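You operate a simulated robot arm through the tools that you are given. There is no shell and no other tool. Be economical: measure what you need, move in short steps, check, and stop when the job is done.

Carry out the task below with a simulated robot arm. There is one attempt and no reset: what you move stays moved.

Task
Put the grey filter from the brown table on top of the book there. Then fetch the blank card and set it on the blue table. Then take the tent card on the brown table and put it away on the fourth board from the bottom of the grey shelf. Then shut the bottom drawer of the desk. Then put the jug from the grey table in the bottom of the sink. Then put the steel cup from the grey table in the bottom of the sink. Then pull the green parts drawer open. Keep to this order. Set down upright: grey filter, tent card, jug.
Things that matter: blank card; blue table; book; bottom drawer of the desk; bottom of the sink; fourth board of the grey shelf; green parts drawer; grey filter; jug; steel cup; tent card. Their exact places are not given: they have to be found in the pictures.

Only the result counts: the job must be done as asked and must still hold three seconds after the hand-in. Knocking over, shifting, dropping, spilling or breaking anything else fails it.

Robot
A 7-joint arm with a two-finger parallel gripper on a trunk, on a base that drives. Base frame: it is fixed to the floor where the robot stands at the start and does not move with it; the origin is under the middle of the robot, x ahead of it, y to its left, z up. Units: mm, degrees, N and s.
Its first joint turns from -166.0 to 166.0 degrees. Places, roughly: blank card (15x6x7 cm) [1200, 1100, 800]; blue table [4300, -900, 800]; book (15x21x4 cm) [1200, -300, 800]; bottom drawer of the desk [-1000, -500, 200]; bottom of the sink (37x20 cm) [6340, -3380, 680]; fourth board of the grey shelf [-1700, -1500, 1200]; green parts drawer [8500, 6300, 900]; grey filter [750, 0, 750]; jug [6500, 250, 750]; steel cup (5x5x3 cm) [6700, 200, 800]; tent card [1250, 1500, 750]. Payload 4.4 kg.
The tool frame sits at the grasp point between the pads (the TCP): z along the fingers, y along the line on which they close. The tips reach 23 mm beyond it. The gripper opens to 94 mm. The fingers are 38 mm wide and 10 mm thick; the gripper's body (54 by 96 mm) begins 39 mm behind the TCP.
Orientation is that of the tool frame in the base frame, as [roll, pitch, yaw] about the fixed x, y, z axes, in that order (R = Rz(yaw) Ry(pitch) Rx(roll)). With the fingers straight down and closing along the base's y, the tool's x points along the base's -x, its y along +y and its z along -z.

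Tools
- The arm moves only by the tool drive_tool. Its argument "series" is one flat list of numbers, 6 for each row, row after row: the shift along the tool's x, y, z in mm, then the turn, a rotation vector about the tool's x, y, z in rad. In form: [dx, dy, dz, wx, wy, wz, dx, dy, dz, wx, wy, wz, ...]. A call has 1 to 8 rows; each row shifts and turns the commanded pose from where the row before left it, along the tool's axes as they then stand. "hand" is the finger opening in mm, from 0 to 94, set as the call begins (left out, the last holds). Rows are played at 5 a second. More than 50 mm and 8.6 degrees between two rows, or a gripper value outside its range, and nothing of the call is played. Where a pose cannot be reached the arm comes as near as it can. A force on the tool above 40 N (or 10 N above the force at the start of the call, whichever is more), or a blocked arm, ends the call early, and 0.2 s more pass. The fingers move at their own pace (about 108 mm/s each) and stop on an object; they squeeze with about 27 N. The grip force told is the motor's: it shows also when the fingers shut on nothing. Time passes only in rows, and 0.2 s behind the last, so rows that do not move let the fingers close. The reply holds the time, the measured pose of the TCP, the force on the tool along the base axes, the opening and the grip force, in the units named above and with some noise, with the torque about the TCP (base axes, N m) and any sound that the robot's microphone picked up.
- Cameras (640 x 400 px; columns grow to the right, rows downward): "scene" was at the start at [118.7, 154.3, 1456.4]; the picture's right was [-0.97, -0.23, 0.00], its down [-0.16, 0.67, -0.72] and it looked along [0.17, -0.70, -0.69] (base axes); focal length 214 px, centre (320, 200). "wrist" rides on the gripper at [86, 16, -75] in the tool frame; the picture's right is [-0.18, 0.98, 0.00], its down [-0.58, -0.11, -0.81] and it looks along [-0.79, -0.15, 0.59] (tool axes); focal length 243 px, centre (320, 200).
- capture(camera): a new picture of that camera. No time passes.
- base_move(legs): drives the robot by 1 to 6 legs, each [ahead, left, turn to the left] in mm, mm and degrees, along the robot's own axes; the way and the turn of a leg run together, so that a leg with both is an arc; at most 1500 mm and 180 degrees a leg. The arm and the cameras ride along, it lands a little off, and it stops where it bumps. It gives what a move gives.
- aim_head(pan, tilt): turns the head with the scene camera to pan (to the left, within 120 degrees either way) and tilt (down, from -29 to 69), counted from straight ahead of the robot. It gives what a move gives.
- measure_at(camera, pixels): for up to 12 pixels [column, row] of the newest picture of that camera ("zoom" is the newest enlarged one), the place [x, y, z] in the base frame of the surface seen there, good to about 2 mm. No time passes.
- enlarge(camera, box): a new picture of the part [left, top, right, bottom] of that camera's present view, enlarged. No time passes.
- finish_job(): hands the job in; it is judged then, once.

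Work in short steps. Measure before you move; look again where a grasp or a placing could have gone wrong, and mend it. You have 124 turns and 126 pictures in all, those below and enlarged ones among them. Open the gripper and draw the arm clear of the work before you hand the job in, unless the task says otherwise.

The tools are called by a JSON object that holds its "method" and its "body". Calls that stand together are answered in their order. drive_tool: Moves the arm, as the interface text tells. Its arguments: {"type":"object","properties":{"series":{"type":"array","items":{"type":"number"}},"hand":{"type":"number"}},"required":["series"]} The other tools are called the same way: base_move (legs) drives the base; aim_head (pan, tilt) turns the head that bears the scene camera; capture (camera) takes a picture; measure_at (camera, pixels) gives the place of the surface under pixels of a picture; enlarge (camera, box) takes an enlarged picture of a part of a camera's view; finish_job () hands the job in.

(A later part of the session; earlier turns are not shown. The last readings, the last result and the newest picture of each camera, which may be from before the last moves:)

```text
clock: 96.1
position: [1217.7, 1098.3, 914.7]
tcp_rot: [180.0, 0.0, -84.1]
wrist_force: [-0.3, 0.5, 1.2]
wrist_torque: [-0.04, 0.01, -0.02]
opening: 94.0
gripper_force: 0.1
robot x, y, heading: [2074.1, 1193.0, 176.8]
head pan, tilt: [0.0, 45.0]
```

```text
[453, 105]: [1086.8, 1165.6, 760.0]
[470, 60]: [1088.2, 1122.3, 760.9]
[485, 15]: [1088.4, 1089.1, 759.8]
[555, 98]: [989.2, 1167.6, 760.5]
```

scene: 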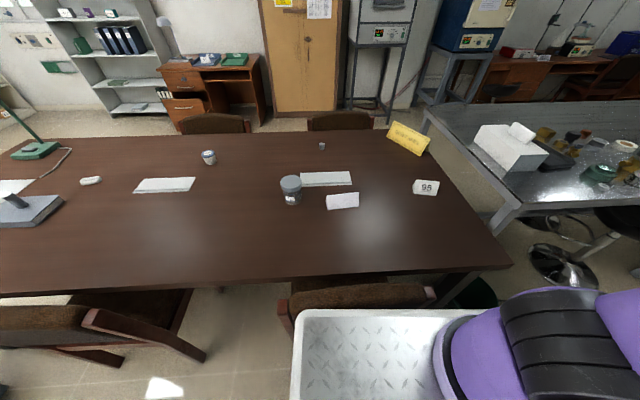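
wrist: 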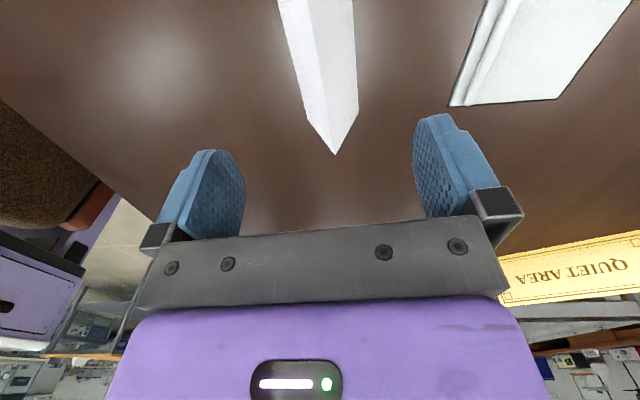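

Clear. Lower to TCP z≈787 with contact watch, then close.

{"method": "drive_tool", "body": {"series": [0, 0, 40, 0, 0, 0, 0, 0, 40, 0, 0, 0, 0, 0, 30, 0, 0, 0, 0, 0, 17, 0, 0, 0]}}

{"method": "drive_tool", "body": {"series": [0, 0, 0, 0, 0, 0, 0, 0, 0, 0, 0, 0, 0, 0, 0, 0, 0, 0], "hand": 35}}

{"method": "capture", "body": {"camera": "wrist"}}

```text
clock: 97.1
position: [1219.1, 1101.1, 788.0]
tcp_rot: [180.0, 0.0, -84.0]
wrist_force: [-0.3, -0.2, 0.2]
wrist_torque: [0.01, 0.0, -0.01]
opening: 94.0
gripper_force: 0.0
robot x, y, heading: [2075.9, 1186.1, 176.8]
head pan, tilt: [0.0, 45.0]
```

```text
clock: 97.9
position: [1218.0, 1099.1, 787.5]
tcp_rot: [-180.0, 0.0, -84.0]
wrist_force: [-0.1, 0.1, -0.4]
wrist_torque: [0.02, -0.01, 0.01]
opening: 49.9
gripper_force: 27.2
robot x, y, heading: [2075.4, 1190.8, 176.6]
head pan, tilt: [0.0, 45.0]
```

```text
101 pictures are left
```

wrist: 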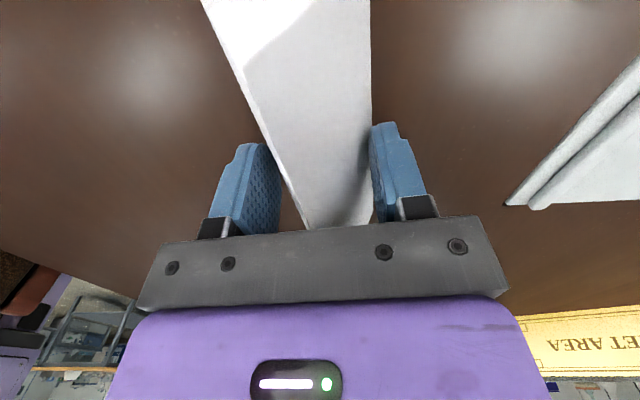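

Gripped at 50 mm. Lift in small steps and check hold.

{"method": "drive_tool", "body": {"series": [0, 0, -10, 0, 0, 0, 0, 0, -20, 0, 0, 0, 0, 0, -30, 0, 0, 0, 0, 0, -40, 0, 0, 0]}}

{"method": "capture", "body": {"camera": "wrist"}}

```text
clock: 98.9
position: [1217.3, 1101.4, 886.3]
tcp_rot: [-179.9, 0.1, -83.9]
wrist_force: [-0.1, 0.3, -0.9]
wrist_torque: [-0.02, -0.03, -0.03]
opening: 50.1
gripper_force: 26.9
robot x, y, heading: [2078.2, 1187.1, 176.8]
head pan, tilt: [0.0, 45.0]
```

```text
100 pictures are left
```

wrist: 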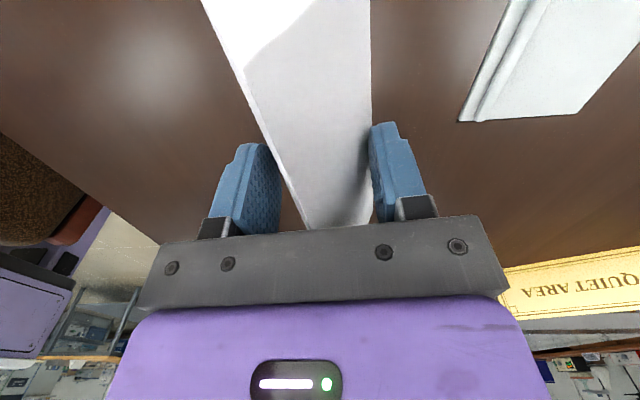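

Held firmly. Raise and draw in to ~540 mm radius, then back off, turn about and drive in front of the blue table.

{"method": "drive_tool", "body": {"series": [-4.9, -29.9, -38, 0, 0, 0, -4.9, -29.9, -38, 0, 0, 0, -4.9, -29.9, -38, 0, 0, 0, -4.9, -29.9, -38, 0, 0, 0]}}

{"method": "base_move", "body": {"legs": [[-450, 0, 0], [0, 0, -177], [0, -1100, 0], [0, -950, 0]]}}

{"method": "aim_head", "body": {"pan": 0, "tilt": 20}}

{"method": "capture", "body": {"camera": "scene"}}

```text
clock: 99.9
position: [1332.5, 1132.9, 1039.1]
tcp_rot: [-180.0, 0.1, -84.0]
wrist_force: [-0.4, 0.7, -1.9]
wrist_torque: [0.03, -0.05, 0.0]
opening: 49.8
gripper_force: 26.8
robot x, y, heading: [2077.9, 1186.7, 176.8]
head pan, tilt: [0.0, 45.0]
```

```text
clock: 119.7
position: [3285.0, -798.3, 1039.6]
tcp_rot: [-179.9, 0.0, 100.6]
wrist_force: [0.0, -0.2, 0.2]
wrist_torque: [-0.05, 0.0, 0.05]
opening: 45.5
gripper_force: 27.1
robot x, y, heading: [2551.1, -908.6, 1.3]
head pan, tilt: [0.0, 45.0]
```

```text
clock: 120.6
position: [3285.7, -798.1, 1039.4]
tcp_rot: [-179.9, 0.0, 100.7]
wrist_force: [-0.5, 0.2, 0.0]
wrist_torque: [-0.02, -0.02, -0.01]
opening: 45.6
gripper_force: 27.0
robot x, y, heading: [2552.6, -910.9, 1.4]
head pan, tilt: [0.0, 20.0]
```

```text
99 pictures are left
```

scene: 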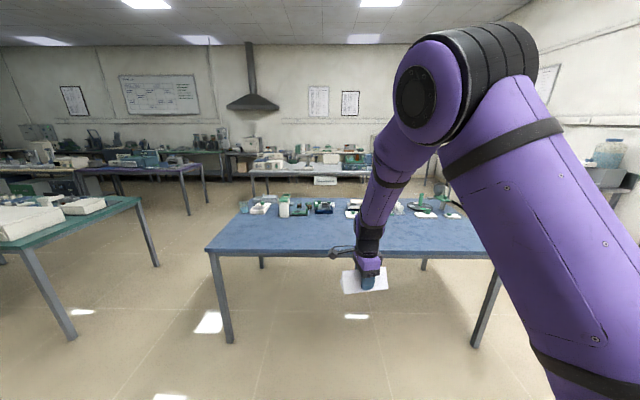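

Opening fell from 50 to 45.5 mm, so the card has shifted in the grip; check with the wrist camera.

{"method": "capture", "body": {"camera": "wrist"}}

{"method": "measure_at", "body": {"camera": "scene", "pixels": [[208, 250], [490, 255], [330, 235], [300, 225], [280, 235], [440, 225], [250, 215], [300, 240], [360, 240]]}}

{"method": "enlarge", "body": {"camera": "scene", "box": [200, 180, 480, 320]}}

```text
98 pictures are left
```

wrist: 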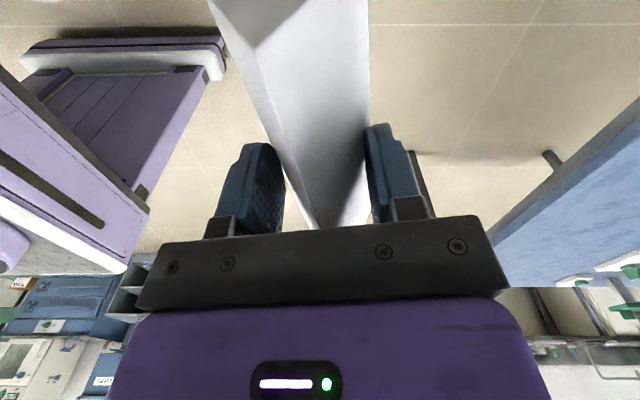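

```text
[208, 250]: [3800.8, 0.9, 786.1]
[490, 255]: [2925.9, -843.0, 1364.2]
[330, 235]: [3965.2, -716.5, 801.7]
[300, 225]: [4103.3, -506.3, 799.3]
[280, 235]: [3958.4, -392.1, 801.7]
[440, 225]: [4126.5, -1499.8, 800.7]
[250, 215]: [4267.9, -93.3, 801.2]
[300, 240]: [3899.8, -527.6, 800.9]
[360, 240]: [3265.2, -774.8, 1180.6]
```

```text
2.29 times, centred on (340, 250) of scene
```

zoom: 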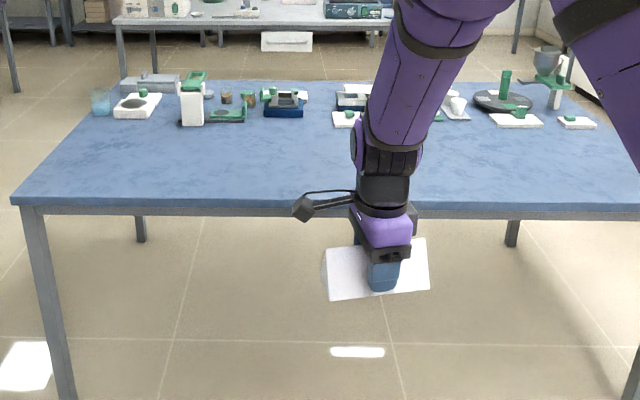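

The card is slipping slowly but still held. Drive ahead 560 mm and extend over the free near strip of the blue table (top z 801).

{"method": "base_move", "body": {"legs": [[560, 0, 0]]}}

```text
clock: 123.8
position: [3841.7, -786.7, 1039.6]
tcp_rot: [-179.9, 0.0, 100.6]
wrist_force: [-1.3, 0.4, -0.9]
wrist_torque: [-0.05, -0.03, 0.01]
opening: 44.8
gripper_force: 26.9
robot x, y, heading: [3107.3, -901.6, 1.5]
head pan, tilt: [0.0, 20.0]
```

{"method": "drive_tool", "body": {"series": [-5, 27, 30, 0, 0, 0, -5, 27, 35, 0, 0, 0, -5, 27, 35, 0, 0, 0, -5, 27, 35, 0, 0, 0, 0, 0, 30, 0, 0, 0]}}

{"method": "enlarge", "body": {"camera": "scene", "box": [220, 200, 480, 400]}}

```text
clock: 125.0
position: [3951.7, -786.8, 876.1]
tcp_rot: [-179.9, -0.1, 100.6]
wrist_force: [0.2, 0.9, 0.9]
wrist_torque: [-0.02, -0.02, 0.01]
opening: 44.4
gripper_force: 26.7
robot x, y, heading: [3109.0, -900.5, 1.2]
head pan, tilt: [0.0, 20.0]
```

```text
2.00 times, centred on (350, 300) of scene
```

zoom: 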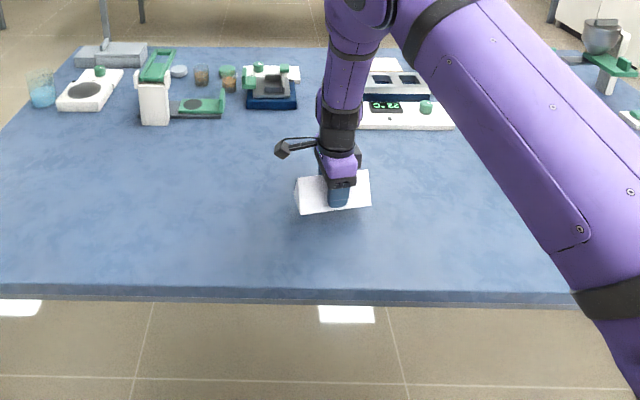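

Clear spot. Lower to z≈842, then gently to contact.

{"method": "drive_tool", "body": {"series": [0, 0, 20, 0, 0, 0, 0, 0, 12, 0, 0, 0, 0, 0, 3, 0, 0, 0, 0, 0, 2, 0, 0, 0]}}

{"method": "enlarge", "body": {"camera": "scene", "box": [300, 240, 420, 330]}}

```text
clock: 126.0
position: [3953.2, -787.7, 837.2]
tcp_rot: [-179.9, 0.0, 100.7]
wrist_force: [0.6, 0.3, -0.5]
wrist_torque: [0.0, 0.0, 0.01]
opening: 44.4
gripper_force: 26.9
robot x, y, heading: [3107.1, -900.1, 1.5]
head pan, tilt: [0.0, 20.0]
```

```text
4.44 times, centred on (360, 285) of scene
```

zoom: 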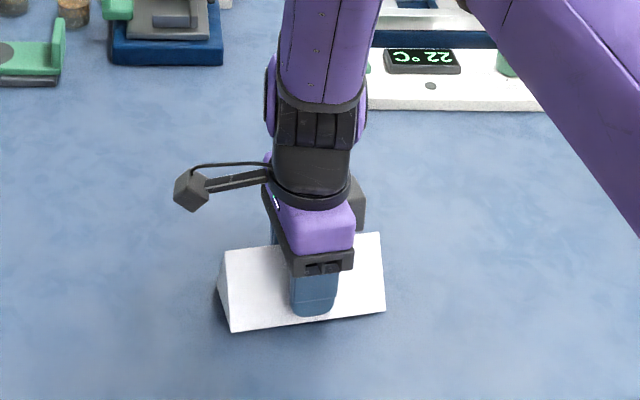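

Nearly on the surface; step down in 1 mm rows to contact.

{"method": "drive_tool", "body": {"series": [0, 0, 1, 0, 0, 0, 0, 0, 1, 0, 0, 0, 0, 0, 1, 0, 0, 0, 0, 0, 1, 0, 0, 0]}}

```text
clock: 127.0
position: [3952.6, -787.4, 834.6]
tcp_rot: [180.0, 0.0, 100.6]
wrist_force: [-2.9, -1.4, 7.5]
wrist_torque: [0.11, -0.13, -0.01]
opening: 44.0
gripper_force: 27.0
robot x, y, heading: [3101.6, -902.6, 1.4]
head pan, tilt: [0.0, 20.0]
```

Contact. Open slowly and rise straight.

{"method": "drive_tool", "body": {"series": [0, 0, 0, 0, 0, 0, 0, 0, 0, 0, 0, 0], "hand": 60}}

{"method": "drive_tool", "body": {"series": [0, 0, 0, 0, 0, 0, 0, 0, 0, 0, 0, 0, 0, 0, -40, 0, 0, 0, 0, 0, -45, 0, 0, 0, 0, 0, -45, 0, 0, 0, 0, 0, -45, 0, 0, 0, 0, 0, -30, 0, 0, 0], "hand": 94}}

{"method": "capture", "body": {"camera": "scene"}}

```text
clock: 127.6
position: [3952.2, -787.5, 833.3]
tcp_rot: [-179.8, 0.1, 100.6]
wrist_force: [-0.4, -0.9, -0.2]
wrist_torque: [-0.02, -0.02, 0.0]
opening: 59.9
gripper_force: 0.1
robot x, y, heading: [3108.6, -902.3, 1.4]
head pan, tilt: [0.0, 20.0]
```

```text
clock: 129.2
position: [3952.4, -785.6, 1038.2]
tcp_rot: [-179.9, 0.0, 100.6]
wrist_force: [-0.6, -0.3, -0.2]
wrist_torque: [0.01, 0.05, -0.01]
opening: 94.0
gripper_force: 0.1
robot x, y, heading: [3106.6, -899.2, 1.3]
head pan, tilt: [0.0, 20.0]
```

```text
94 pictures are left
```

scene: 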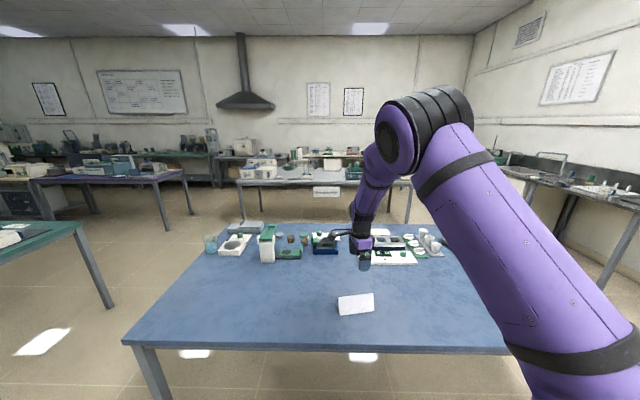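

Blank card set down safely on the blue table. Draw the arm in and drive back to the far side of the brown table for the tent card.

{"method": "drive_tool", "body": {"series": [6.7, -36, 0, 0, 0, 0, 6.7, -36, 0, 0, 0, 0, 6.7, -36, 0, 0, 0, 0]}}

{"method": "base_move", "body": {"legs": [[-620, 0, 0], [0, 1100, 0], [0, 1000, 0], [0, 0, 180], [400, 0, 0]]}}

{"method": "aim_head", "body": {"pan": 0, "tilt": 45}}

{"method": "capture", "body": {"camera": "scene"}}

```text
clock: 130.0
position: [3842.7, -785.9, 1036.8]
tcp_rot: [-180.0, 0.1, 100.5]
wrist_force: [0.4, 0.1, -0.4]
wrist_torque: [0.01, 0.02, 0.02]
opening: 93.9
gripper_force: 0.1
robot x, y, heading: [3105.6, -896.9, 1.2]
head pan, tilt: [0.0, 20.0]
```

```text
clock: 152.9
position: [1316.9, 1068.5, 1038.1]
tcp_rot: [-179.8, 0.0, -79.9]
wrist_force: [-0.4, -0.3, -0.4]
wrist_torque: [-0.01, 0.0, -0.01]
opening: 94.0
gripper_force: 0.0
robot x, y, heading: [2053.3, 1176.5, -179.3]
head pan, tilt: [0.0, 20.0]
```

```text
clock: 153.8
position: [1316.7, 1069.1, 1037.8]
tcp_rot: [-179.9, 0.0, -79.9]
wrist_force: [-0.1, -0.6, 0.6]
wrist_torque: [-0.01, -0.03, 0.03]
opening: 93.7
gripper_force: 0.2
robot x, y, heading: [2051.1, 1176.9, -179.3]
head pan, tilt: [0.0, 45.0]
```

```text
93 pictures are left
```

scene: 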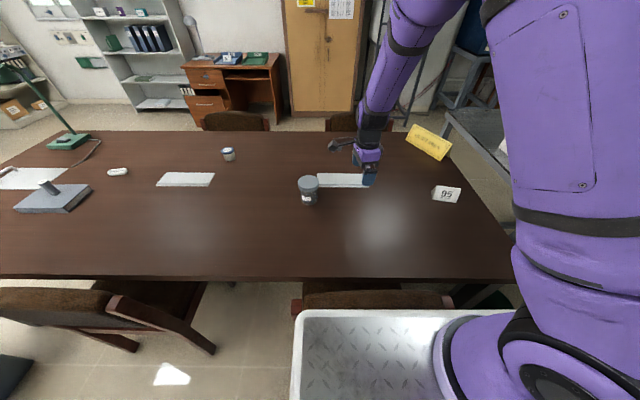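

Move above the tent card (1155,1498), rotate to yaw −101.5°, and look with the wrist camera.

{"method": "drive_tool", "body": {"series": [-45.1, 8.45, 0, 0, 0, 0, -45.1, 8.45, 0, 0, 0, 0, -45.1, 8.45, 0, 0, 0, 0, -45.1, 8.45, 0, 0, 0, 0, -45.1, 8.45, 0, 0, 0, 0]}}

{"method": "drive_tool", "body": {"series": [-45.1, 8.45, 0, 0, 0, 0, -45.1, 8.45, 0, 0, 0, 0, -45.1, 8.45, 0, 0, 0, 0, -45.1, 8.45, 0, 0, 0, 0, -45.1, 8.45, 0, 0, 0, 0, 0, 0, 40, 0, 0, 0.1257, 0, 0, 40, 0, 0, 0.1257, 0, 0, 40, 0, 0, 0.1257]}}

{"method": "capture", "body": {"camera": "wrist"}}

```text
clock: 155.0
position: [1235.3, 1282.4, 1036.8]
tcp_rot: [-179.9, 0.0, -80.0]
wrist_force: [0.3, -0.6, 0.7]
wrist_torque: [0.03, -0.02, 0.01]
opening: 94.1
gripper_force: 0.0
robot x, y, heading: [2055.5, 1176.1, -179.2]
head pan, tilt: [0.0, 45.0]
```

```text
clock: 156.8
position: [1156.0, 1498.2, 919.5]
tcp_rot: [-179.9, 0.1, -101.6]
wrist_force: [0.2, 0.0, 0.7]
wrist_torque: [-0.03, 0.02, 0.01]
opening: 94.0
gripper_force: 0.1
robot x, y, heading: [2053.6, 1173.5, -179.2]
head pan, tilt: [0.0, 45.0]
```

```text
92 pictures are left
```

wrist: 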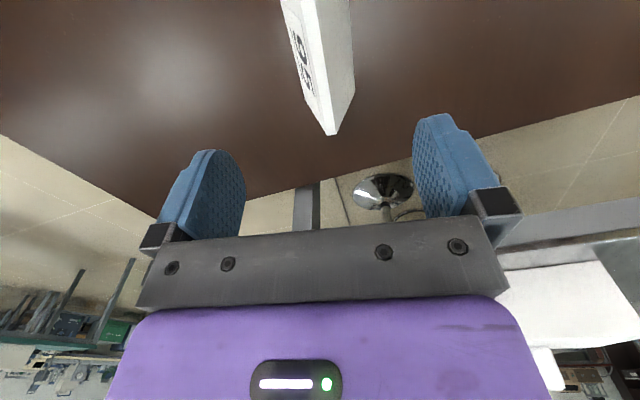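

{"method": "measure_at", "body": {"camera": "wrist", "pixels": [[332, 132], [306, 103], [353, 90], [325, 90], [318, 40], [312, 5], [350, 30], [290, 30], [283, 3], [350, 5], [340, 110]]}}

```text
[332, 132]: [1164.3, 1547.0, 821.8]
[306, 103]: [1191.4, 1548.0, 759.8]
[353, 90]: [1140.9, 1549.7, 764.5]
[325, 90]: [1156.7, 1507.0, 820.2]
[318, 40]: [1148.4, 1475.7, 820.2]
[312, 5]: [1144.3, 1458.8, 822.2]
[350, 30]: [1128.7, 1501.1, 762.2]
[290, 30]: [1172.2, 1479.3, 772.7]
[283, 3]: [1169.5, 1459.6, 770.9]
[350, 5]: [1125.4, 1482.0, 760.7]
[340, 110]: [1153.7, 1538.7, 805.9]
```

Ridge centre (1154,1498), top 822. Lower to TCP ≈786.5 and close.

{"method": "drive_tool", "body": {"series": [0, 2, 40, 0, 0, 0.02, 0, 0, 40, 0, 0, 0, 0, 0, 35, 0, 0, 0, 0, 0, 18, 0, 0, 0]}}

{"method": "drive_tool", "body": {"series": [0, 0, 0, 0, 0, 0, 0, 0, 0, 0, 0, 0, 0, 0, 0, 0, 0, 0, 0, 0, 0, 0, 0, 0], "hand": 35}}

{"method": "capture", "body": {"camera": "wrist"}}

```text
clock: 157.8
position: [1153.2, 1498.1, 784.7]
tcp_rot: [-180.0, 0.1, -102.7]
wrist_force: [0.2, -0.8, 0.7]
wrist_torque: [-0.01, 0.06, 0.0]
opening: 94.1
gripper_force: 0.0
robot x, y, heading: [2051.5, 1177.5, -179.4]
head pan, tilt: [0.0, 45.0]
```

```text
clock: 158.8
position: [1151.8, 1497.6, 783.8]
tcp_rot: [-180.0, 0.1, -102.7]
wrist_force: [0.4, 0.5, -0.6]
wrist_torque: [0.01, -0.02, -0.01]
opening: 49.7
gripper_force: 27.1
robot x, y, heading: [2057.6, 1173.8, -179.3]
head pan, tilt: [0.0, 45.0]
```

```text
91 pictures are left
```

wrist: 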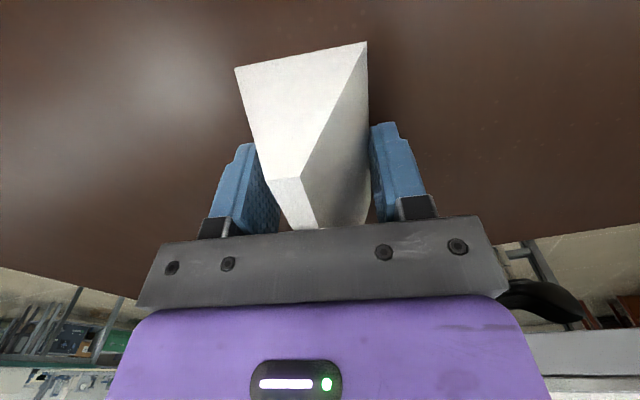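

The near end face and ridge look upright in the grip (49.7 mm). Lift gently and check.

{"method": "drive_tool", "body": {"series": [0, 0, -10, 0, 0, 0, 0, 0, -20, 0, 0, 0, 0, 0, -30, 0, 0, 0, 0, 0, -40, 0, 0, 0]}}

{"method": "capture", "body": {"camera": "wrist"}}

{"method": "enlarge", "body": {"camera": "scene", "box": [360, 100, 520, 230]}}

```text
clock: 159.8
position: [1153.0, 1499.0, 884.6]
tcp_rot: [-179.8, 0.1, -102.7]
wrist_force: [0.9, 0.9, -0.3]
wrist_torque: [0.0, 0.0, 0.0]
opening: 49.7
gripper_force: 26.6
robot x, y, heading: [2054.9, 1176.3, -179.2]
head pan, tilt: [0.0, 45.0]
```

```text
90 pictures are left
```

wrist: 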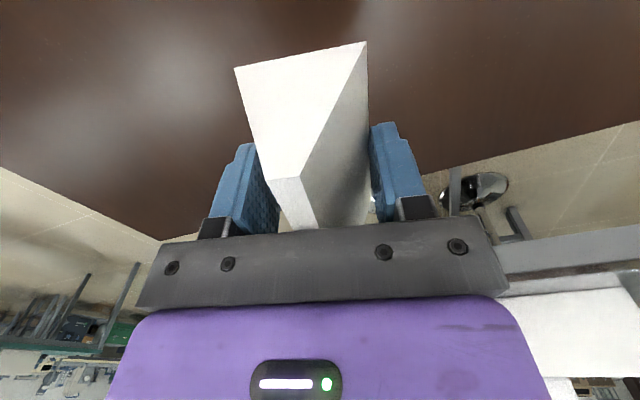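

```text
3.08 times, centred on (440, 165) of scene
```

zoom: 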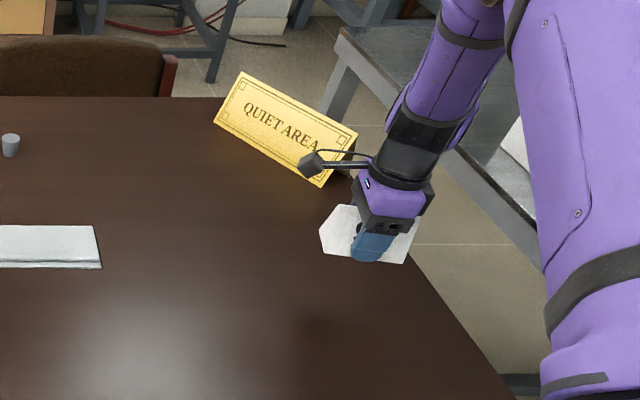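

Held. Before leaving, look at the grey shelf from here to learn the fourth board's clearance.

{"method": "enlarge", "body": {"camera": "scene", "box": [60, 0, 240, 120]}}

{"method": "aim_head", "body": {"pan": 25, "tilt": 10}}

{"method": "capture", "body": {"camera": "scene"}}

```text
3.33 times, centred on (150, 60) of scene
```

zoom: 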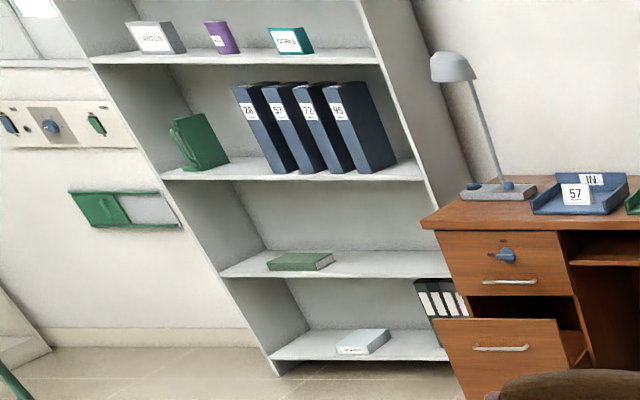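

```text
clock: 160.8
position: [1151.5, 1498.5, 884.4]
tcp_rot: [180.0, 0.1, -102.7]
wrist_force: [-0.7, -0.6, -0.9]
wrist_torque: [-0.01, 0.01, -0.02]
opening: 49.4
gripper_force: 26.8
robot x, y, heading: [2052.7, 1174.1, -179.3]
head pan, tilt: [25.0, 10.0]
```

```text
87 pictures are left
```

scene: 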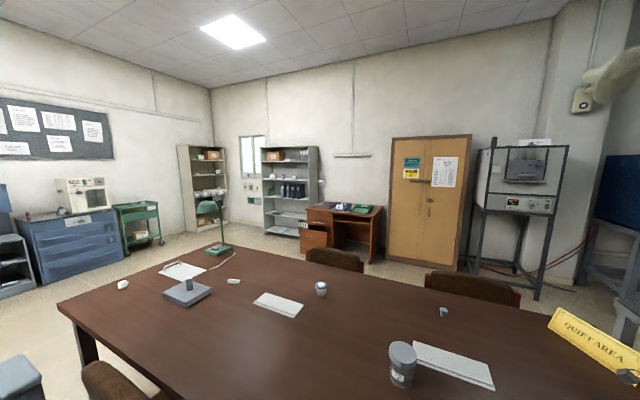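

{"method": "enlarge", "body": {"camera": "scene", "box": [240, 130, 400, 270]}}

{"method": "measure_at", "body": {"camera": "scene", "pixels": [[265, 162], [265, 178], [300, 164], [300, 180], [305, 197], [300, 216], [290, 234], [320, 230], [305, 210], [318, 210], [340, 240], [376, 212]]}}

```text
2.86 times, centred on (320, 200) of scene
```

zoom: 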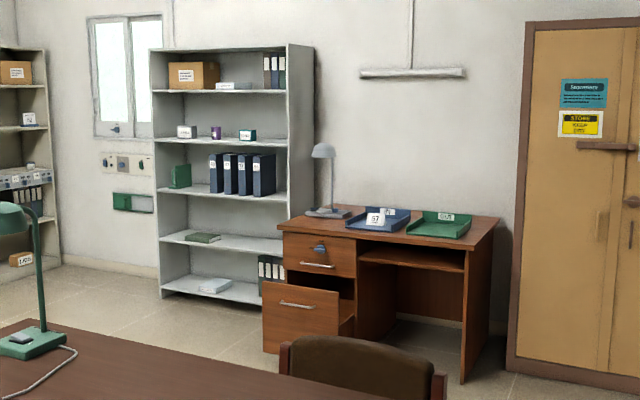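

```text
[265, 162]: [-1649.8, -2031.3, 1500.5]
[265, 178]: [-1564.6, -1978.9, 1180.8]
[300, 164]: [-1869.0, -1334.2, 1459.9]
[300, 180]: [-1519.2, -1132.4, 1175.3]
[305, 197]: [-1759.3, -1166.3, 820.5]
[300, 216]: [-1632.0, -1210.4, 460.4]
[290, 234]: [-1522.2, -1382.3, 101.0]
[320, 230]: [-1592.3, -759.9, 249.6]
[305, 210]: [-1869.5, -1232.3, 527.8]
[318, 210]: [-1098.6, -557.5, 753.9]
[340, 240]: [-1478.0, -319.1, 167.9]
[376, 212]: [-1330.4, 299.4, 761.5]
```

Shelf boards: z≈100, 460, 820, 1180 (fourth), ~1530 (fifth); front x≈−1520. I measure how tall the hand and wrist are above the TCP to see if a vertical tool fits under the fifth board.

{"method": "drive_tool", "body": {"series": [4.6, -32.2, -32, 0, 0, 0, 4.6, -32.2, -32, 0, 0, 0, 4.6, -32.2, -32, 0, 0, 0, 4.6, -32.2, -32, 0, 0, 0, 4.6, -32.2, -32, 0, 0, 0]}}

{"method": "aim_head", "body": {"pan": -15, "tilt": 20}}

{"method": "capture", "body": {"camera": "scene"}}

```text
clock: 162.0
position: [1304.8, 1441.4, 1045.4]
tcp_rot: [-179.9, 0.1, -102.7]
wrist_force: [-1.0, 0.1, -1.5]
wrist_torque: [0.0, -0.08, 0.01]
opening: 49.6
gripper_force: 27.3
robot x, y, heading: [2053.2, 1174.3, -179.2]
head pan, tilt: [25.0, 10.0]
```

```text
clock: 163.1
position: [1304.9, 1441.2, 1045.9]
tcp_rot: [-179.9, 0.0, -102.7]
wrist_force: [0.2, -0.7, -0.7]
wrist_torque: [0.01, 0.03, 0.0]
opening: 49.4
gripper_force: 27.6
robot x, y, heading: [2053.1, 1173.3, -179.1]
head pan, tilt: [-15.0, 20.0]
```

```text
85 pictures are left
```

scene: 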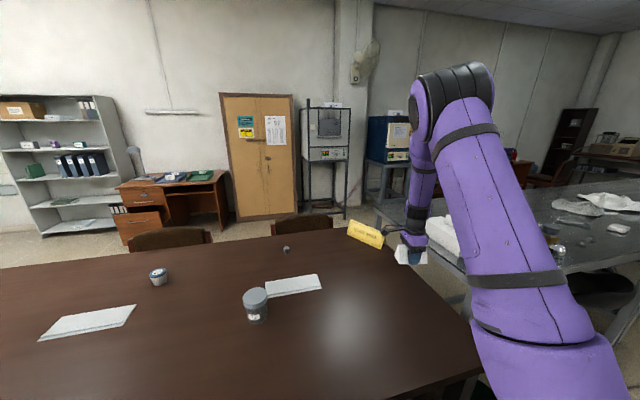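

{"method": "enlarge", "body": {"camera": "scene", "box": [370, 60, 510, 290]}}

{"method": "measure_at", "body": {"camera": "scene", "pixels": [[410, 257], [413, 238], [414, 225], [415, 210], [420, 195], [424, 175], [425, 165], [418, 140], [420, 110], [450, 75], [480, 95]]}}

```text
1.74 times, centred on (440, 175) of scene
```

zoom: 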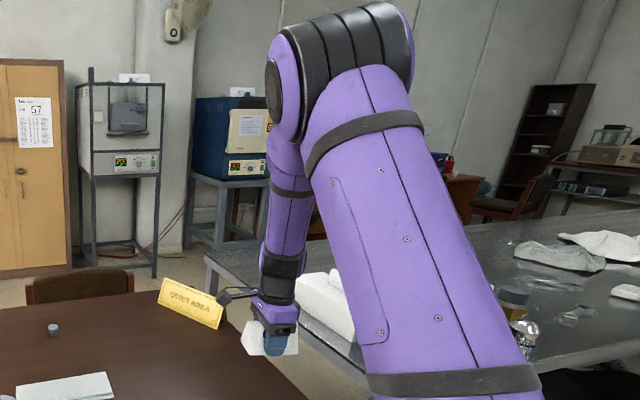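

```text
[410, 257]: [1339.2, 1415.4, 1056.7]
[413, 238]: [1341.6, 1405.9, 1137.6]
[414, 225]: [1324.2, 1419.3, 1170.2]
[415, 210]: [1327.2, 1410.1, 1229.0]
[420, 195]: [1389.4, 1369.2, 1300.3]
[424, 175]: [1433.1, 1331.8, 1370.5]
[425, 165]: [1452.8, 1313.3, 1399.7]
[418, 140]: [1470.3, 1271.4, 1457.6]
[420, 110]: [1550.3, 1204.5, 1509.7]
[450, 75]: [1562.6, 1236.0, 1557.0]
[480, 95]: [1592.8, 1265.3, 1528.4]
```

The wrist tops out ~240 mm above the TCP, so a vertical tool fits under the fifth board near the front. Drive round to the shelf, stopping short at x≈−300.

{"method": "base_move", "body": {"legs": [[-450, 0, 0], [0, 1300, 0], [0, 1190, 0], [1500, 0, 0], [1300, 0, 0]]}}

{"method": "aim_head", "body": {"pan": 0, "tilt": 15}}

{"method": "capture", "body": {"camera": "scene"}}

{"method": "capture", "body": {"camera": "wrist"}}

```text
clock: 190.7
position: [-1026.7, -1050.0, 1045.2]
tcp_rot: [179.9, 0.1, -102.7]
wrist_force: [-0.1, 0.3, -0.8]
wrist_torque: [0.0, 0.0, -0.02]
opening: 46.6
gripper_force: 26.9
robot x, y, heading: [-280.5, -1317.6, -179.2]
head pan, tilt: [-15.0, 20.0]
```

```text
clock: 191.5
position: [-1025.5, -1048.9, 1045.9]
tcp_rot: [180.0, 0.1, -102.7]
wrist_force: [-0.6, 0.6, -0.5]
wrist_torque: [-0.01, 0.03, 0.04]
opening: 46.6
gripper_force: 26.8
robot x, y, heading: [-275.9, -1316.4, -179.1]
head pan, tilt: [0.0, 15.0]
```

```text
83 pictures are left
```

scene: 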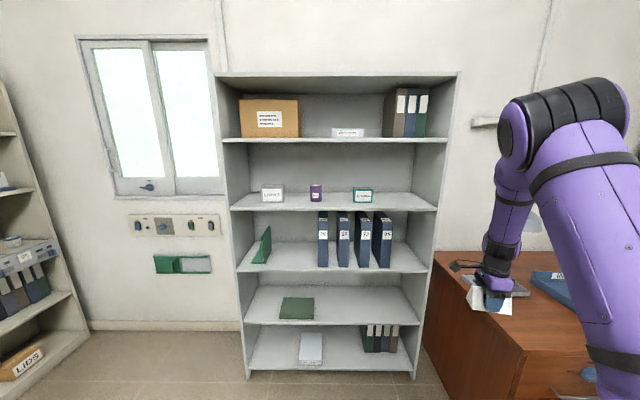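

```text
82 pictures are left
```

wrist: 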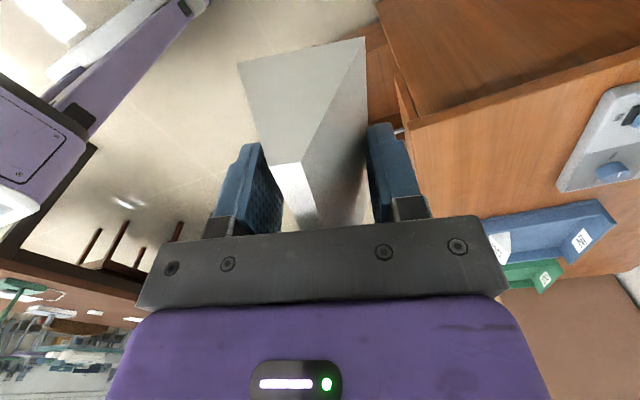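

Fourth board (with the small boxes) confirmed. Measure board edges, items, fifth board underside and the desk corner.

{"method": "measure_at", "body": {"camera": "scene", "pixels": [[400, 209], [400, 200], [385, 208], [300, 209], [436, 209], [405, 141], [445, 141], [435, 252], [525, 352], [362, 195], [370, 200], [320, 190]]}}

{"method": "enlarge", "body": {"camera": "scene", "box": [330, 120, 530, 245]}}

```text
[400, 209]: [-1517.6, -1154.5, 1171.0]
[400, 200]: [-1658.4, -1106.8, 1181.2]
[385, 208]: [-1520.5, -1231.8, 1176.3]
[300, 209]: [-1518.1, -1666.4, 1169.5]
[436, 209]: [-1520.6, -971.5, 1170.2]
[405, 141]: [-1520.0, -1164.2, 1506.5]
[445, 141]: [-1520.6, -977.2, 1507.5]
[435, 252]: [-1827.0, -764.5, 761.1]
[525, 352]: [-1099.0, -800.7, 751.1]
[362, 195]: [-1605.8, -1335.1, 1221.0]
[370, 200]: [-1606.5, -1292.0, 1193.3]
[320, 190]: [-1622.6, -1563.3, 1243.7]
```

```text
3.20 times, centred on (430, 182) of scene
```

zoom: 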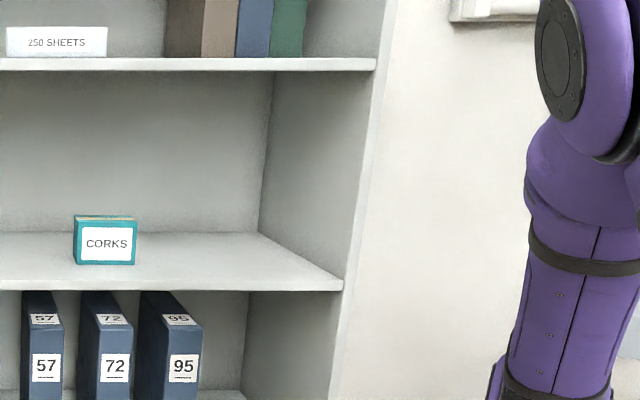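

Free span y −1290…−975 on the board (z 1181, front x −1519, fifth board underside ≈1500). Raise to z≈1235, square the card, and drive 290 mm ahead.

{"method": "drive_tool", "body": {"series": [0, 0, -47, 0, 0, 0, 0, 0, -47, 0, 0, 0, 0, 0, -47, 0, 0, -0.11, 0, 0, -48, 0, 0, -0.11]}}

{"method": "base_move", "body": {"legs": [[290, 0, 0]]}}

```text
clock: 192.5
position: [-1023.9, -1050.2, 1232.1]
tcp_rot: [-180.0, -0.1, -90.0]
wrist_force: [-0.6, 0.9, -0.6]
wrist_torque: [-0.01, -0.07, 0.01]
opening: 46.4
gripper_force: 27.8
robot x, y, heading: [-276.4, -1312.7, -179.5]
head pan, tilt: [0.0, 15.0]
```

```text
clock: 194.5
position: [-1319.1, -1052.5, 1231.8]
tcp_rot: [-179.9, 0.0, -90.1]
wrist_force: [0.4, 0.1, -0.7]
wrist_torque: [0.0, 0.02, 0.01]
opening: 46.2
gripper_force: 26.6
robot x, y, heading: [-572.6, -1318.7, -179.5]
head pan, tilt: [0.0, 15.0]
```

Extend toward the shelf, pausing just at the front edge for a look.

{"method": "drive_tool", "body": {"series": [20, 40, 0, 0, 0, 0, 20, 40, 0, 0, 0, 0, 20, 40, 0, 0, 0, 0, 18, 40, 0, 0, 0, 0]}}

{"method": "capture", "body": {"camera": "scene"}}

{"method": "enlarge", "body": {"camera": "scene", "box": [360, 90, 560, 250]}}

```text
clock: 195.5
position: [-1480.3, -1131.9, 1231.4]
tcp_rot: [-180.0, 0.0, -90.1]
wrist_force: [0.9, 0.0, 0.5]
wrist_torque: [-0.03, 0.04, 0.01]
opening: 46.1
gripper_force: 26.9
robot x, y, heading: [-571.2, -1316.9, -179.0]
head pan, tilt: [0.0, 15.0]
```

```text
80 pictures are left
```

scene: 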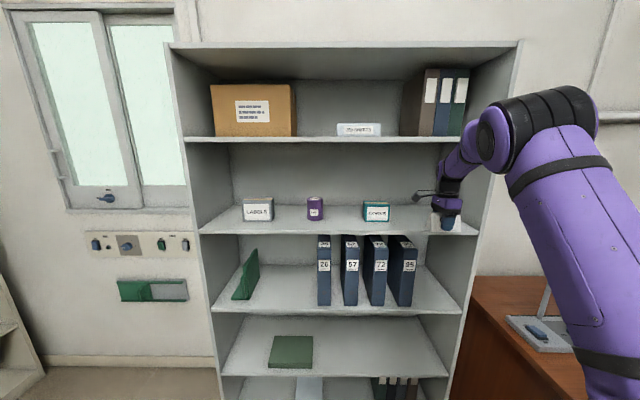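

```text
2.50 times, centred on (460, 170) of scene
```

zoom: 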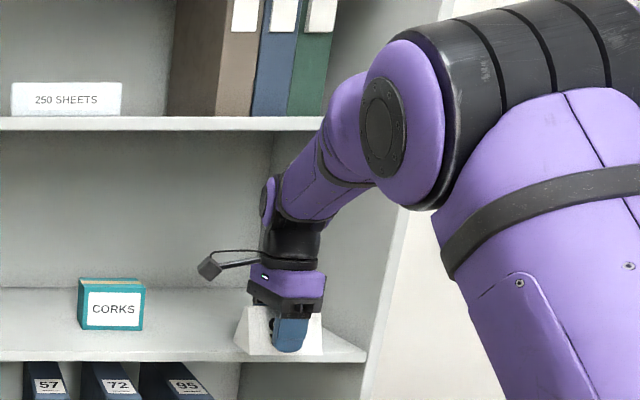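

The wrist appears to fit below the fifth board. Measure wrist/forearm points for clearance.

{"method": "measure_at", "body": {"camera": "zoom", "pixels": [[272, 180], [290, 180], [310, 160], [335, 130], [350, 90], [365, 72], [300, 118], [380, 45], [300, 225]]}}

```text
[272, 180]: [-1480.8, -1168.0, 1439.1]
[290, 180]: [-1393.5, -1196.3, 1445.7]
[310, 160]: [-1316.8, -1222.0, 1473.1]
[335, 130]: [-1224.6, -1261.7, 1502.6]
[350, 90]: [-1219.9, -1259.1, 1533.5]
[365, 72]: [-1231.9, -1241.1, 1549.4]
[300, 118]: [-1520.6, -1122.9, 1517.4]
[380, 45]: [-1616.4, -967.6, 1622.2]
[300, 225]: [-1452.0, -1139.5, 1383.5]
```

Clearance ~45 mm. Move in another 85 mm, then lower to ~1212.

{"method": "drive_tool", "body": {"series": [0, 30, 0, 0, 0, 0, 0, 30, 0, 0, 0, 0, 0, 26, 0, 0, 0, 0, 0, 0, 10, 0, 0, 0, 0, 0, 8, 0, 0, 0]}}

{"method": "enlarge", "body": {"camera": "scene", "box": [380, 140, 500, 250]}}

```text
clock: 196.7
position: [-1563.0, -1130.9, 1213.2]
tcp_rot: [-179.9, 0.1, -90.1]
wrist_force: [0.5, -0.2, -1.0]
wrist_torque: [0.01, -0.02, 0.03]
opening: 45.6
gripper_force: 26.9
robot x, y, heading: [-569.1, -1319.0, -179.2]
head pan, tilt: [0.0, 15.0]
```

```text
3.64 times, centred on (440, 195) of scene
```

zoom: 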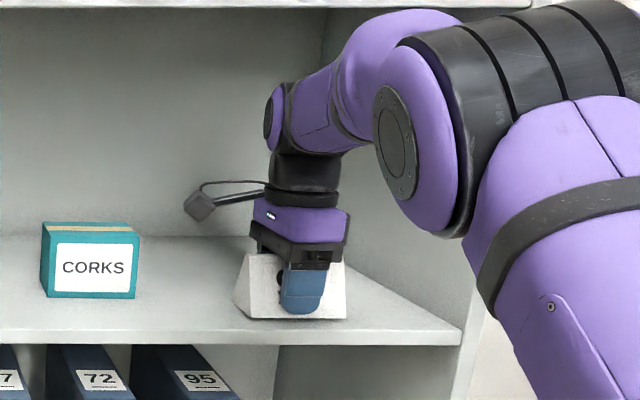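

Card is over the board, a few mm above. Lower in 1 mm steps to contact.

{"method": "drive_tool", "body": {"series": [0, 0, 2, 0, 0, 0, 0, 0, 1, 0, 0, 0, 0, 0, 1, 0, 0, 0, 0, 0, 1, 0, 0, 0, 0, 0, 1, 0, 0, 0]}}

```text
clock: 197.9
position: [-1564.8, -1131.4, 1209.4]
tcp_rot: [179.7, 0.2, -90.2]
wrist_force: [-4.5, 4.0, 17.6]
wrist_torque: [-0.06, 0.14, -0.04]
opening: 45.8
gripper_force: 27.6
robot x, y, heading: [-572.4, -1318.7, -179.3]
head pan, tilt: [0.0, 15.0]
```

Contact. Open fully, raise 12 mm, slide along the ridge (+y) clear of the card, then back out.

{"method": "drive_tool", "body": {"series": [0, 0, 0, 0, 0, 0, 0, 0, 0, 0, 0, 0], "hand": 60}}

{"method": "drive_tool", "body": {"series": [0, 0, -2, 0, 0, 0, 0, 0, -10, 0, 0, 0, 0, 0, 0, 0, 0, 0], "hand": 88}}

{"method": "capture", "body": {"camera": "wrist"}}

```text
clock: 198.5
position: [-1565.4, -1130.7, 1207.2]
tcp_rot: [-179.9, 0.0, -90.1]
wrist_force: [-0.3, -0.3, -1.0]
wrist_torque: [0.02, 0.0, -0.04]
opening: 59.8
gripper_force: 0.1
robot x, y, heading: [-576.5, -1322.5, -179.4]
head pan, tilt: [0.0, 15.0]
```

```text
clock: 199.3
position: [-1566.0, -1130.2, 1218.6]
tcp_rot: [180.0, 0.1, -90.1]
wrist_force: [-0.3, 0.0, 0.3]
wrist_torque: [0.0, -0.01, -0.01]
opening: 88.1
gripper_force: 0.1
robot x, y, heading: [-573.3, -1323.4, -179.2]
head pan, tilt: [0.0, 15.0]
```

```text
77 pictures are left
```

wrist: 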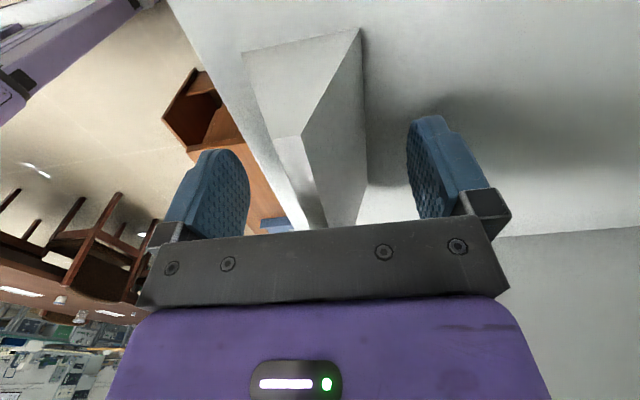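

The card stands free between the fingers. Slide +y 88 mm, then back out +x.

{"method": "drive_tool", "body": {"series": [-30, 0, 0, 0, 0, 0, -30, 0, 0, 0, 0, 0, -28, 0, 0, 0, 0, 0]}}

{"method": "drive_tool", "body": {"series": [0, -40, 0, 0, 0, 0, 0, -40, 0, 0, 0, 0, 0, -45, 0, 0, 0, 0, 0, -45, 0, 0, 0, 0, 0, -45, 0, 0, 0, 0, 0, -45, 0, 0, 0, 0]}}

{"method": "capture", "body": {"camera": "scene"}}

```text
clock: 200.1
position: [-1565.1, -1044.0, 1220.1]
tcp_rot: [180.0, 0.1, -90.1]
wrist_force: [0.2, -0.7, 0.9]
wrist_torque: [0.02, -0.04, 0.02]
opening: 88.1
gripper_force: 0.1
robot x, y, heading: [-573.1, -1314.1, -179.3]
head pan, tilt: [0.0, 15.0]
```

```text
clock: 201.5
position: [-1304.1, -1044.5, 1219.8]
tcp_rot: [-180.0, 0.1, -89.9]
wrist_force: [-1.1, -1.0, -0.8]
wrist_torque: [-0.02, -0.04, 0.02]
opening: 88.0
gripper_force: 0.0
robot x, y, heading: [-569.3, -1319.6, -179.2]
head pan, tilt: [0.0, 15.0]
```

```text
76 pictures are left
```

scene: 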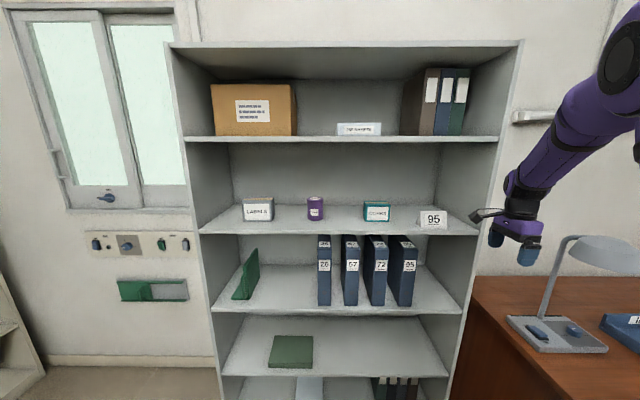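

The tent card stands on the fourth board. Now look at the desk's open bottom drawer.

{"method": "aim_head", "body": {"pan": -60, "tilt": 45}}

{"method": "capture", "body": {"camera": "scene"}}

```text
clock: 202.8
position: [-1305.7, -1042.6, 1218.8]
tcp_rot: [-179.9, 0.1, -90.1]
wrist_force: [-0.4, 0.7, -0.6]
wrist_torque: [0.0, 0.01, 0.0]
opening: 88.0
gripper_force: 0.0
robot x, y, heading: [-571.9, -1321.5, -179.4]
head pan, tilt: [-60.0, 45.0]
```

```text
75 pictures are left
```

scene: 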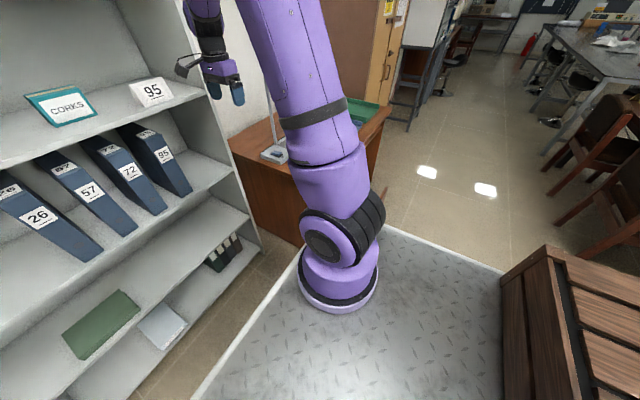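

The arm blocks the view; back up 600 mm and look again.

{"method": "base_move", "body": {"legs": [[-600, 0, 0]]}}

{"method": "aim_head", "body": {"pan": -20, "tilt": 35}}

{"method": "capture", "body": {"camera": "scene"}}

```text
clock: 206.2
position: [-707.3, -1032.0, 1220.5]
tcp_rot: [180.0, 0.0, -90.3]
wrist_force: [0.5, 0.1, 0.4]
wrist_torque: [-0.01, 0.0, 0.07]
opening: 87.8
gripper_force: 0.1
robot x, y, heading: [23.1, -1312.2, -179.4]
head pan, tilt: [-60.0, 45.0]
```

```text
clock: 207.3
position: [-706.7, -1032.9, 1220.0]
tcp_rot: [180.0, 0.0, -90.2]
wrist_force: [0.4, 0.0, -0.3]
wrist_torque: [0.01, -0.01, 0.01]
opening: 88.1
gripper_force: 0.1
robot x, y, heading: [22.9, -1315.2, -179.4]
head pan, tilt: [-20.0, 35.0]
```

```text
74 pictures are left
```

scene: 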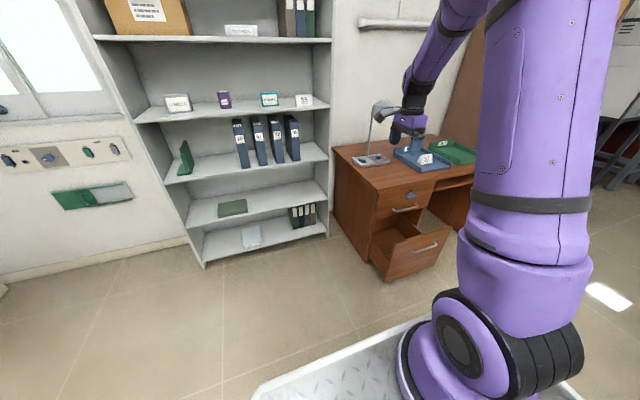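

Now the open bottom drawer is visible around (415,250). Measure and enlarge it.

{"method": "enlarge", "body": {"camera": "scene", "box": [320, 120, 480, 290]}}

{"method": "measure_at", "body": {"camera": "scene", "pixels": [[388, 251], [448, 228], [390, 280], [436, 263], [420, 245], [432, 245], [378, 192], [431, 184], [372, 260], [375, 215], [408, 210], [476, 172]]}}

```text
2.35 times, centred on (400, 205) of scene
```

zoom: 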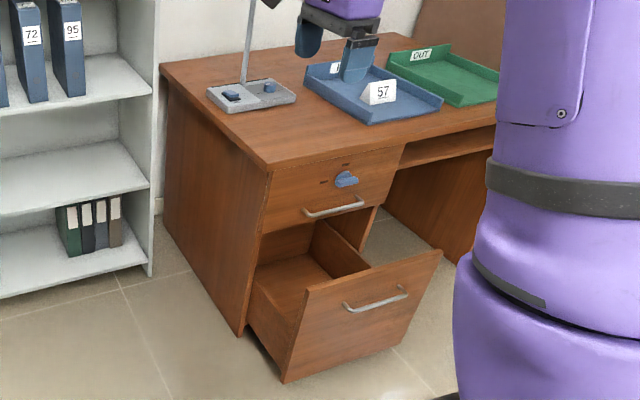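

```text
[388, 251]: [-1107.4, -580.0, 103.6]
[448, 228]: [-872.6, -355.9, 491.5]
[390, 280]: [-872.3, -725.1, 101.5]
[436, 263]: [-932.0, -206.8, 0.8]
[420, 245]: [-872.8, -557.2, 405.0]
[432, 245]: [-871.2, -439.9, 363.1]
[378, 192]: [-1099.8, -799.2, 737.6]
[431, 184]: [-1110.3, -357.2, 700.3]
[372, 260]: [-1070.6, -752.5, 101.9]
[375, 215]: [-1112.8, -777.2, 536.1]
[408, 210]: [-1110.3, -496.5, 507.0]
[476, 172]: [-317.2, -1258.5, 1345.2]
```

Drawer front at x=−872 (y −770…−355, z 100…492); shut it should be near −1100. Move the base right to line up (A.y≈−562), close the fist and come down in front of the drawer.

{"method": "base_move", "body": {"legs": [[0, -683, 0]]}}

{"method": "drive_tool", "body": {"series": [0, 0, 0, 0, 0, 0, 0, 0, 40, 0, 0, 0, 0, 0, 45, 0, 0, 0, 0, 0, 45, 0, 0, 0], "hand": 0}}

```text
clock: 211.0
position: [-713.8, -348.1, 1219.8]
tcp_rot: [-180.0, 0.1, -90.4]
wrist_force: [0.1, -0.5, -0.3]
wrist_torque: [0.0, -0.01, 0.0]
opening: 88.0
gripper_force: 0.0
robot x, y, heading: [18.0, -624.5, -179.4]
head pan, tilt: [-20.0, 35.0]
```

```text
clock: 212.0
position: [-712.7, -345.0, 1092.0]
tcp_rot: [-179.9, 0.0, -90.4]
wrist_force: [0.1, -0.5, -0.2]
wrist_torque: [0.01, 0.01, 0.0]
opening: 0.1
gripper_force: 26.9
robot x, y, heading: [11.4, -631.5, -179.9]
head pan, tilt: [-20.0, 35.0]
```

{"method": "drive_tool", "body": {"series": [36, 0, 33, 0, 0, 0, 36, 0, 33, 0, 0, 0, 36, 0, 33, 0, 0, 0, 36, 0, 33, 0, 0, 0, 36, 0, 33, 0, 0, 0, 36, 0, 33, 0, 0, 0, 0, 0, 48, 0, 0, 0, 0, 0, 48, 0, 0, 0]}}

{"method": "drive_tool", "body": {"series": [0, 0, 48, 0, 0, 0, 0, 0, 48, 0, 0, 0, 0, 0, 48, 0, 0, 0, 0, 0, 48, 0, 0, 0, 0, 0, 48, 0, 0, 0, 0, 0, 48, 0, 0, 0]}}

```text
clock: 213.8
position: [-712.9, -564.7, 793.5]
tcp_rot: [180.0, 0.1, -90.4]
wrist_force: [1.0, 0.1, 0.4]
wrist_torque: [0.01, 0.01, 0.01]
opening: 0.0
gripper_force: 27.4
robot x, y, heading: [11.2, -626.5, -179.5]
head pan, tilt: [-20.0, 35.0]
```

```text
clock: 215.2
position: [-716.0, -562.5, 508.4]
tcp_rot: [-180.0, 0.1, -90.3]
wrist_force: [-0.5, -0.3, -0.3]
wrist_torque: [0.01, -0.01, 0.0]
opening: 0.3
gripper_force: 26.9
robot x, y, heading: [14.5, -626.9, -179.6]
head pan, tilt: [-20.0, 35.0]
```

Lower to z≈462, base ahead 120 mm to near contact, then look.

{"method": "drive_tool", "body": {"series": [0, 0, 46, 0, 0, 0]}}

{"method": "base_move", "body": {"legs": [[120, 0, 0]]}}

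{"method": "aim_head", "body": {"pan": -15, "tilt": 60}}

{"method": "capture", "body": {"camera": "scene"}}

```text
clock: 215.6
position: [-717.1, -560.4, 464.6]
tcp_rot: [180.0, 0.0, -90.4]
wrist_force: [-0.2, 0.9, 0.2]
wrist_torque: [-0.02, 0.04, -0.01]
opening: 0.0
gripper_force: 27.0
robot x, y, heading: [14.8, -628.2, -179.9]
head pan, tilt: [-20.0, 35.0]
```

```text
clock: 216.9
position: [-836.5, -563.2, 464.9]
tcp_rot: [-179.9, 0.1, -90.3]
wrist_force: [-0.5, -0.3, -0.3]
wrist_torque: [0.0, -0.02, 0.02]
opening: 0.1
gripper_force: 27.1
robot x, y, heading: [-101.1, -625.6, -179.5]
head pan, tilt: [-20.0, 35.0]
```

```text
clock: 217.8
position: [-836.2, -563.6, 463.9]
tcp_rot: [-180.0, 0.0, -90.3]
wrist_force: [0.2, 0.0, 0.1]
wrist_torque: [0.03, 0.0, 0.02]
opening: 0.0
gripper_force: 27.1
robot x, y, heading: [-105.6, -629.6, -179.2]
head pan, tilt: [-15.0, 60.0]
```

```text
72 pictures are left
```

scene: 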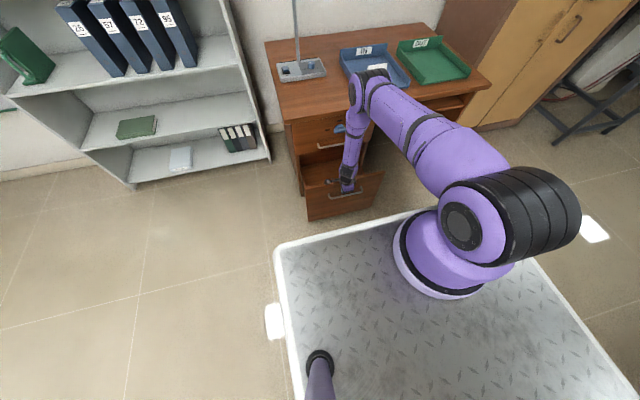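

A vertical hand would bump the desk's upper front before the drawer is shut; tilt the hand 60° so the fingertips lead.

{"method": "drive_tool", "body": {"series": [0, -2, 0, -0.131, 0, 0, 0, 0, 0, -0.131, 0, 0, 0, 0, 0, -0.131, 0, 0, 0, 0, 0, -0.131, 0, 0, 0, 0, 0, -0.131, 0, 0, 0, 0, 0, -0.131, 0, 0, 0, 0, 0, -0.131, 0, 0, 0, 0, 0, -0.131, 0, 0]}}

```text
clock: 219.6
position: [-833.9, -563.8, 465.4]
tcp_rot: [119.7, 0.1, -90.3]
wrist_force: [-0.8, 0.4, -0.3]
wrist_torque: [0.01, -0.01, 0.02]
opening: 0.0
gripper_force: 27.2
robot x, y, heading: [-101.5, -628.4, -179.9]
head pan, tilt: [-15.0, 60.0]
```

Push along −x (tool y 0.5, z 0.866) in 30 mm rows.

{"method": "drive_tool", "body": {"series": [0, 15, 26, 0, 0, 0, 0, 15, 26, 0, 0, 0, 0, 15, 26, 0, 0, 0, 0, 15, 26, 0, 0, 0]}}

{"method": "capture", "body": {"camera": "scene"}}

```text
clock: 220.6
position: [-956.5, -563.1, 463.8]
tcp_rot: [119.9, 0.1, -90.3]
wrist_force: [-0.3, 0.7, -0.4]
wrist_torque: [0.0, 0.0, 0.0]
opening: 0.2
gripper_force: 27.1
robot x, y, heading: [-105.7, -631.9, -179.5]
head pan, tilt: [-15.0, 60.0]
```

```text
71 pictures are left
```

scene: 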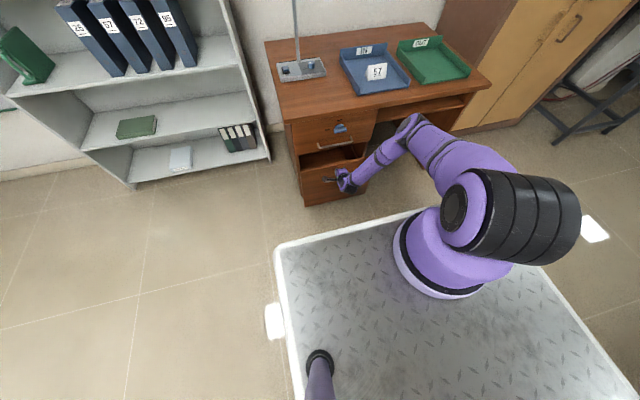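

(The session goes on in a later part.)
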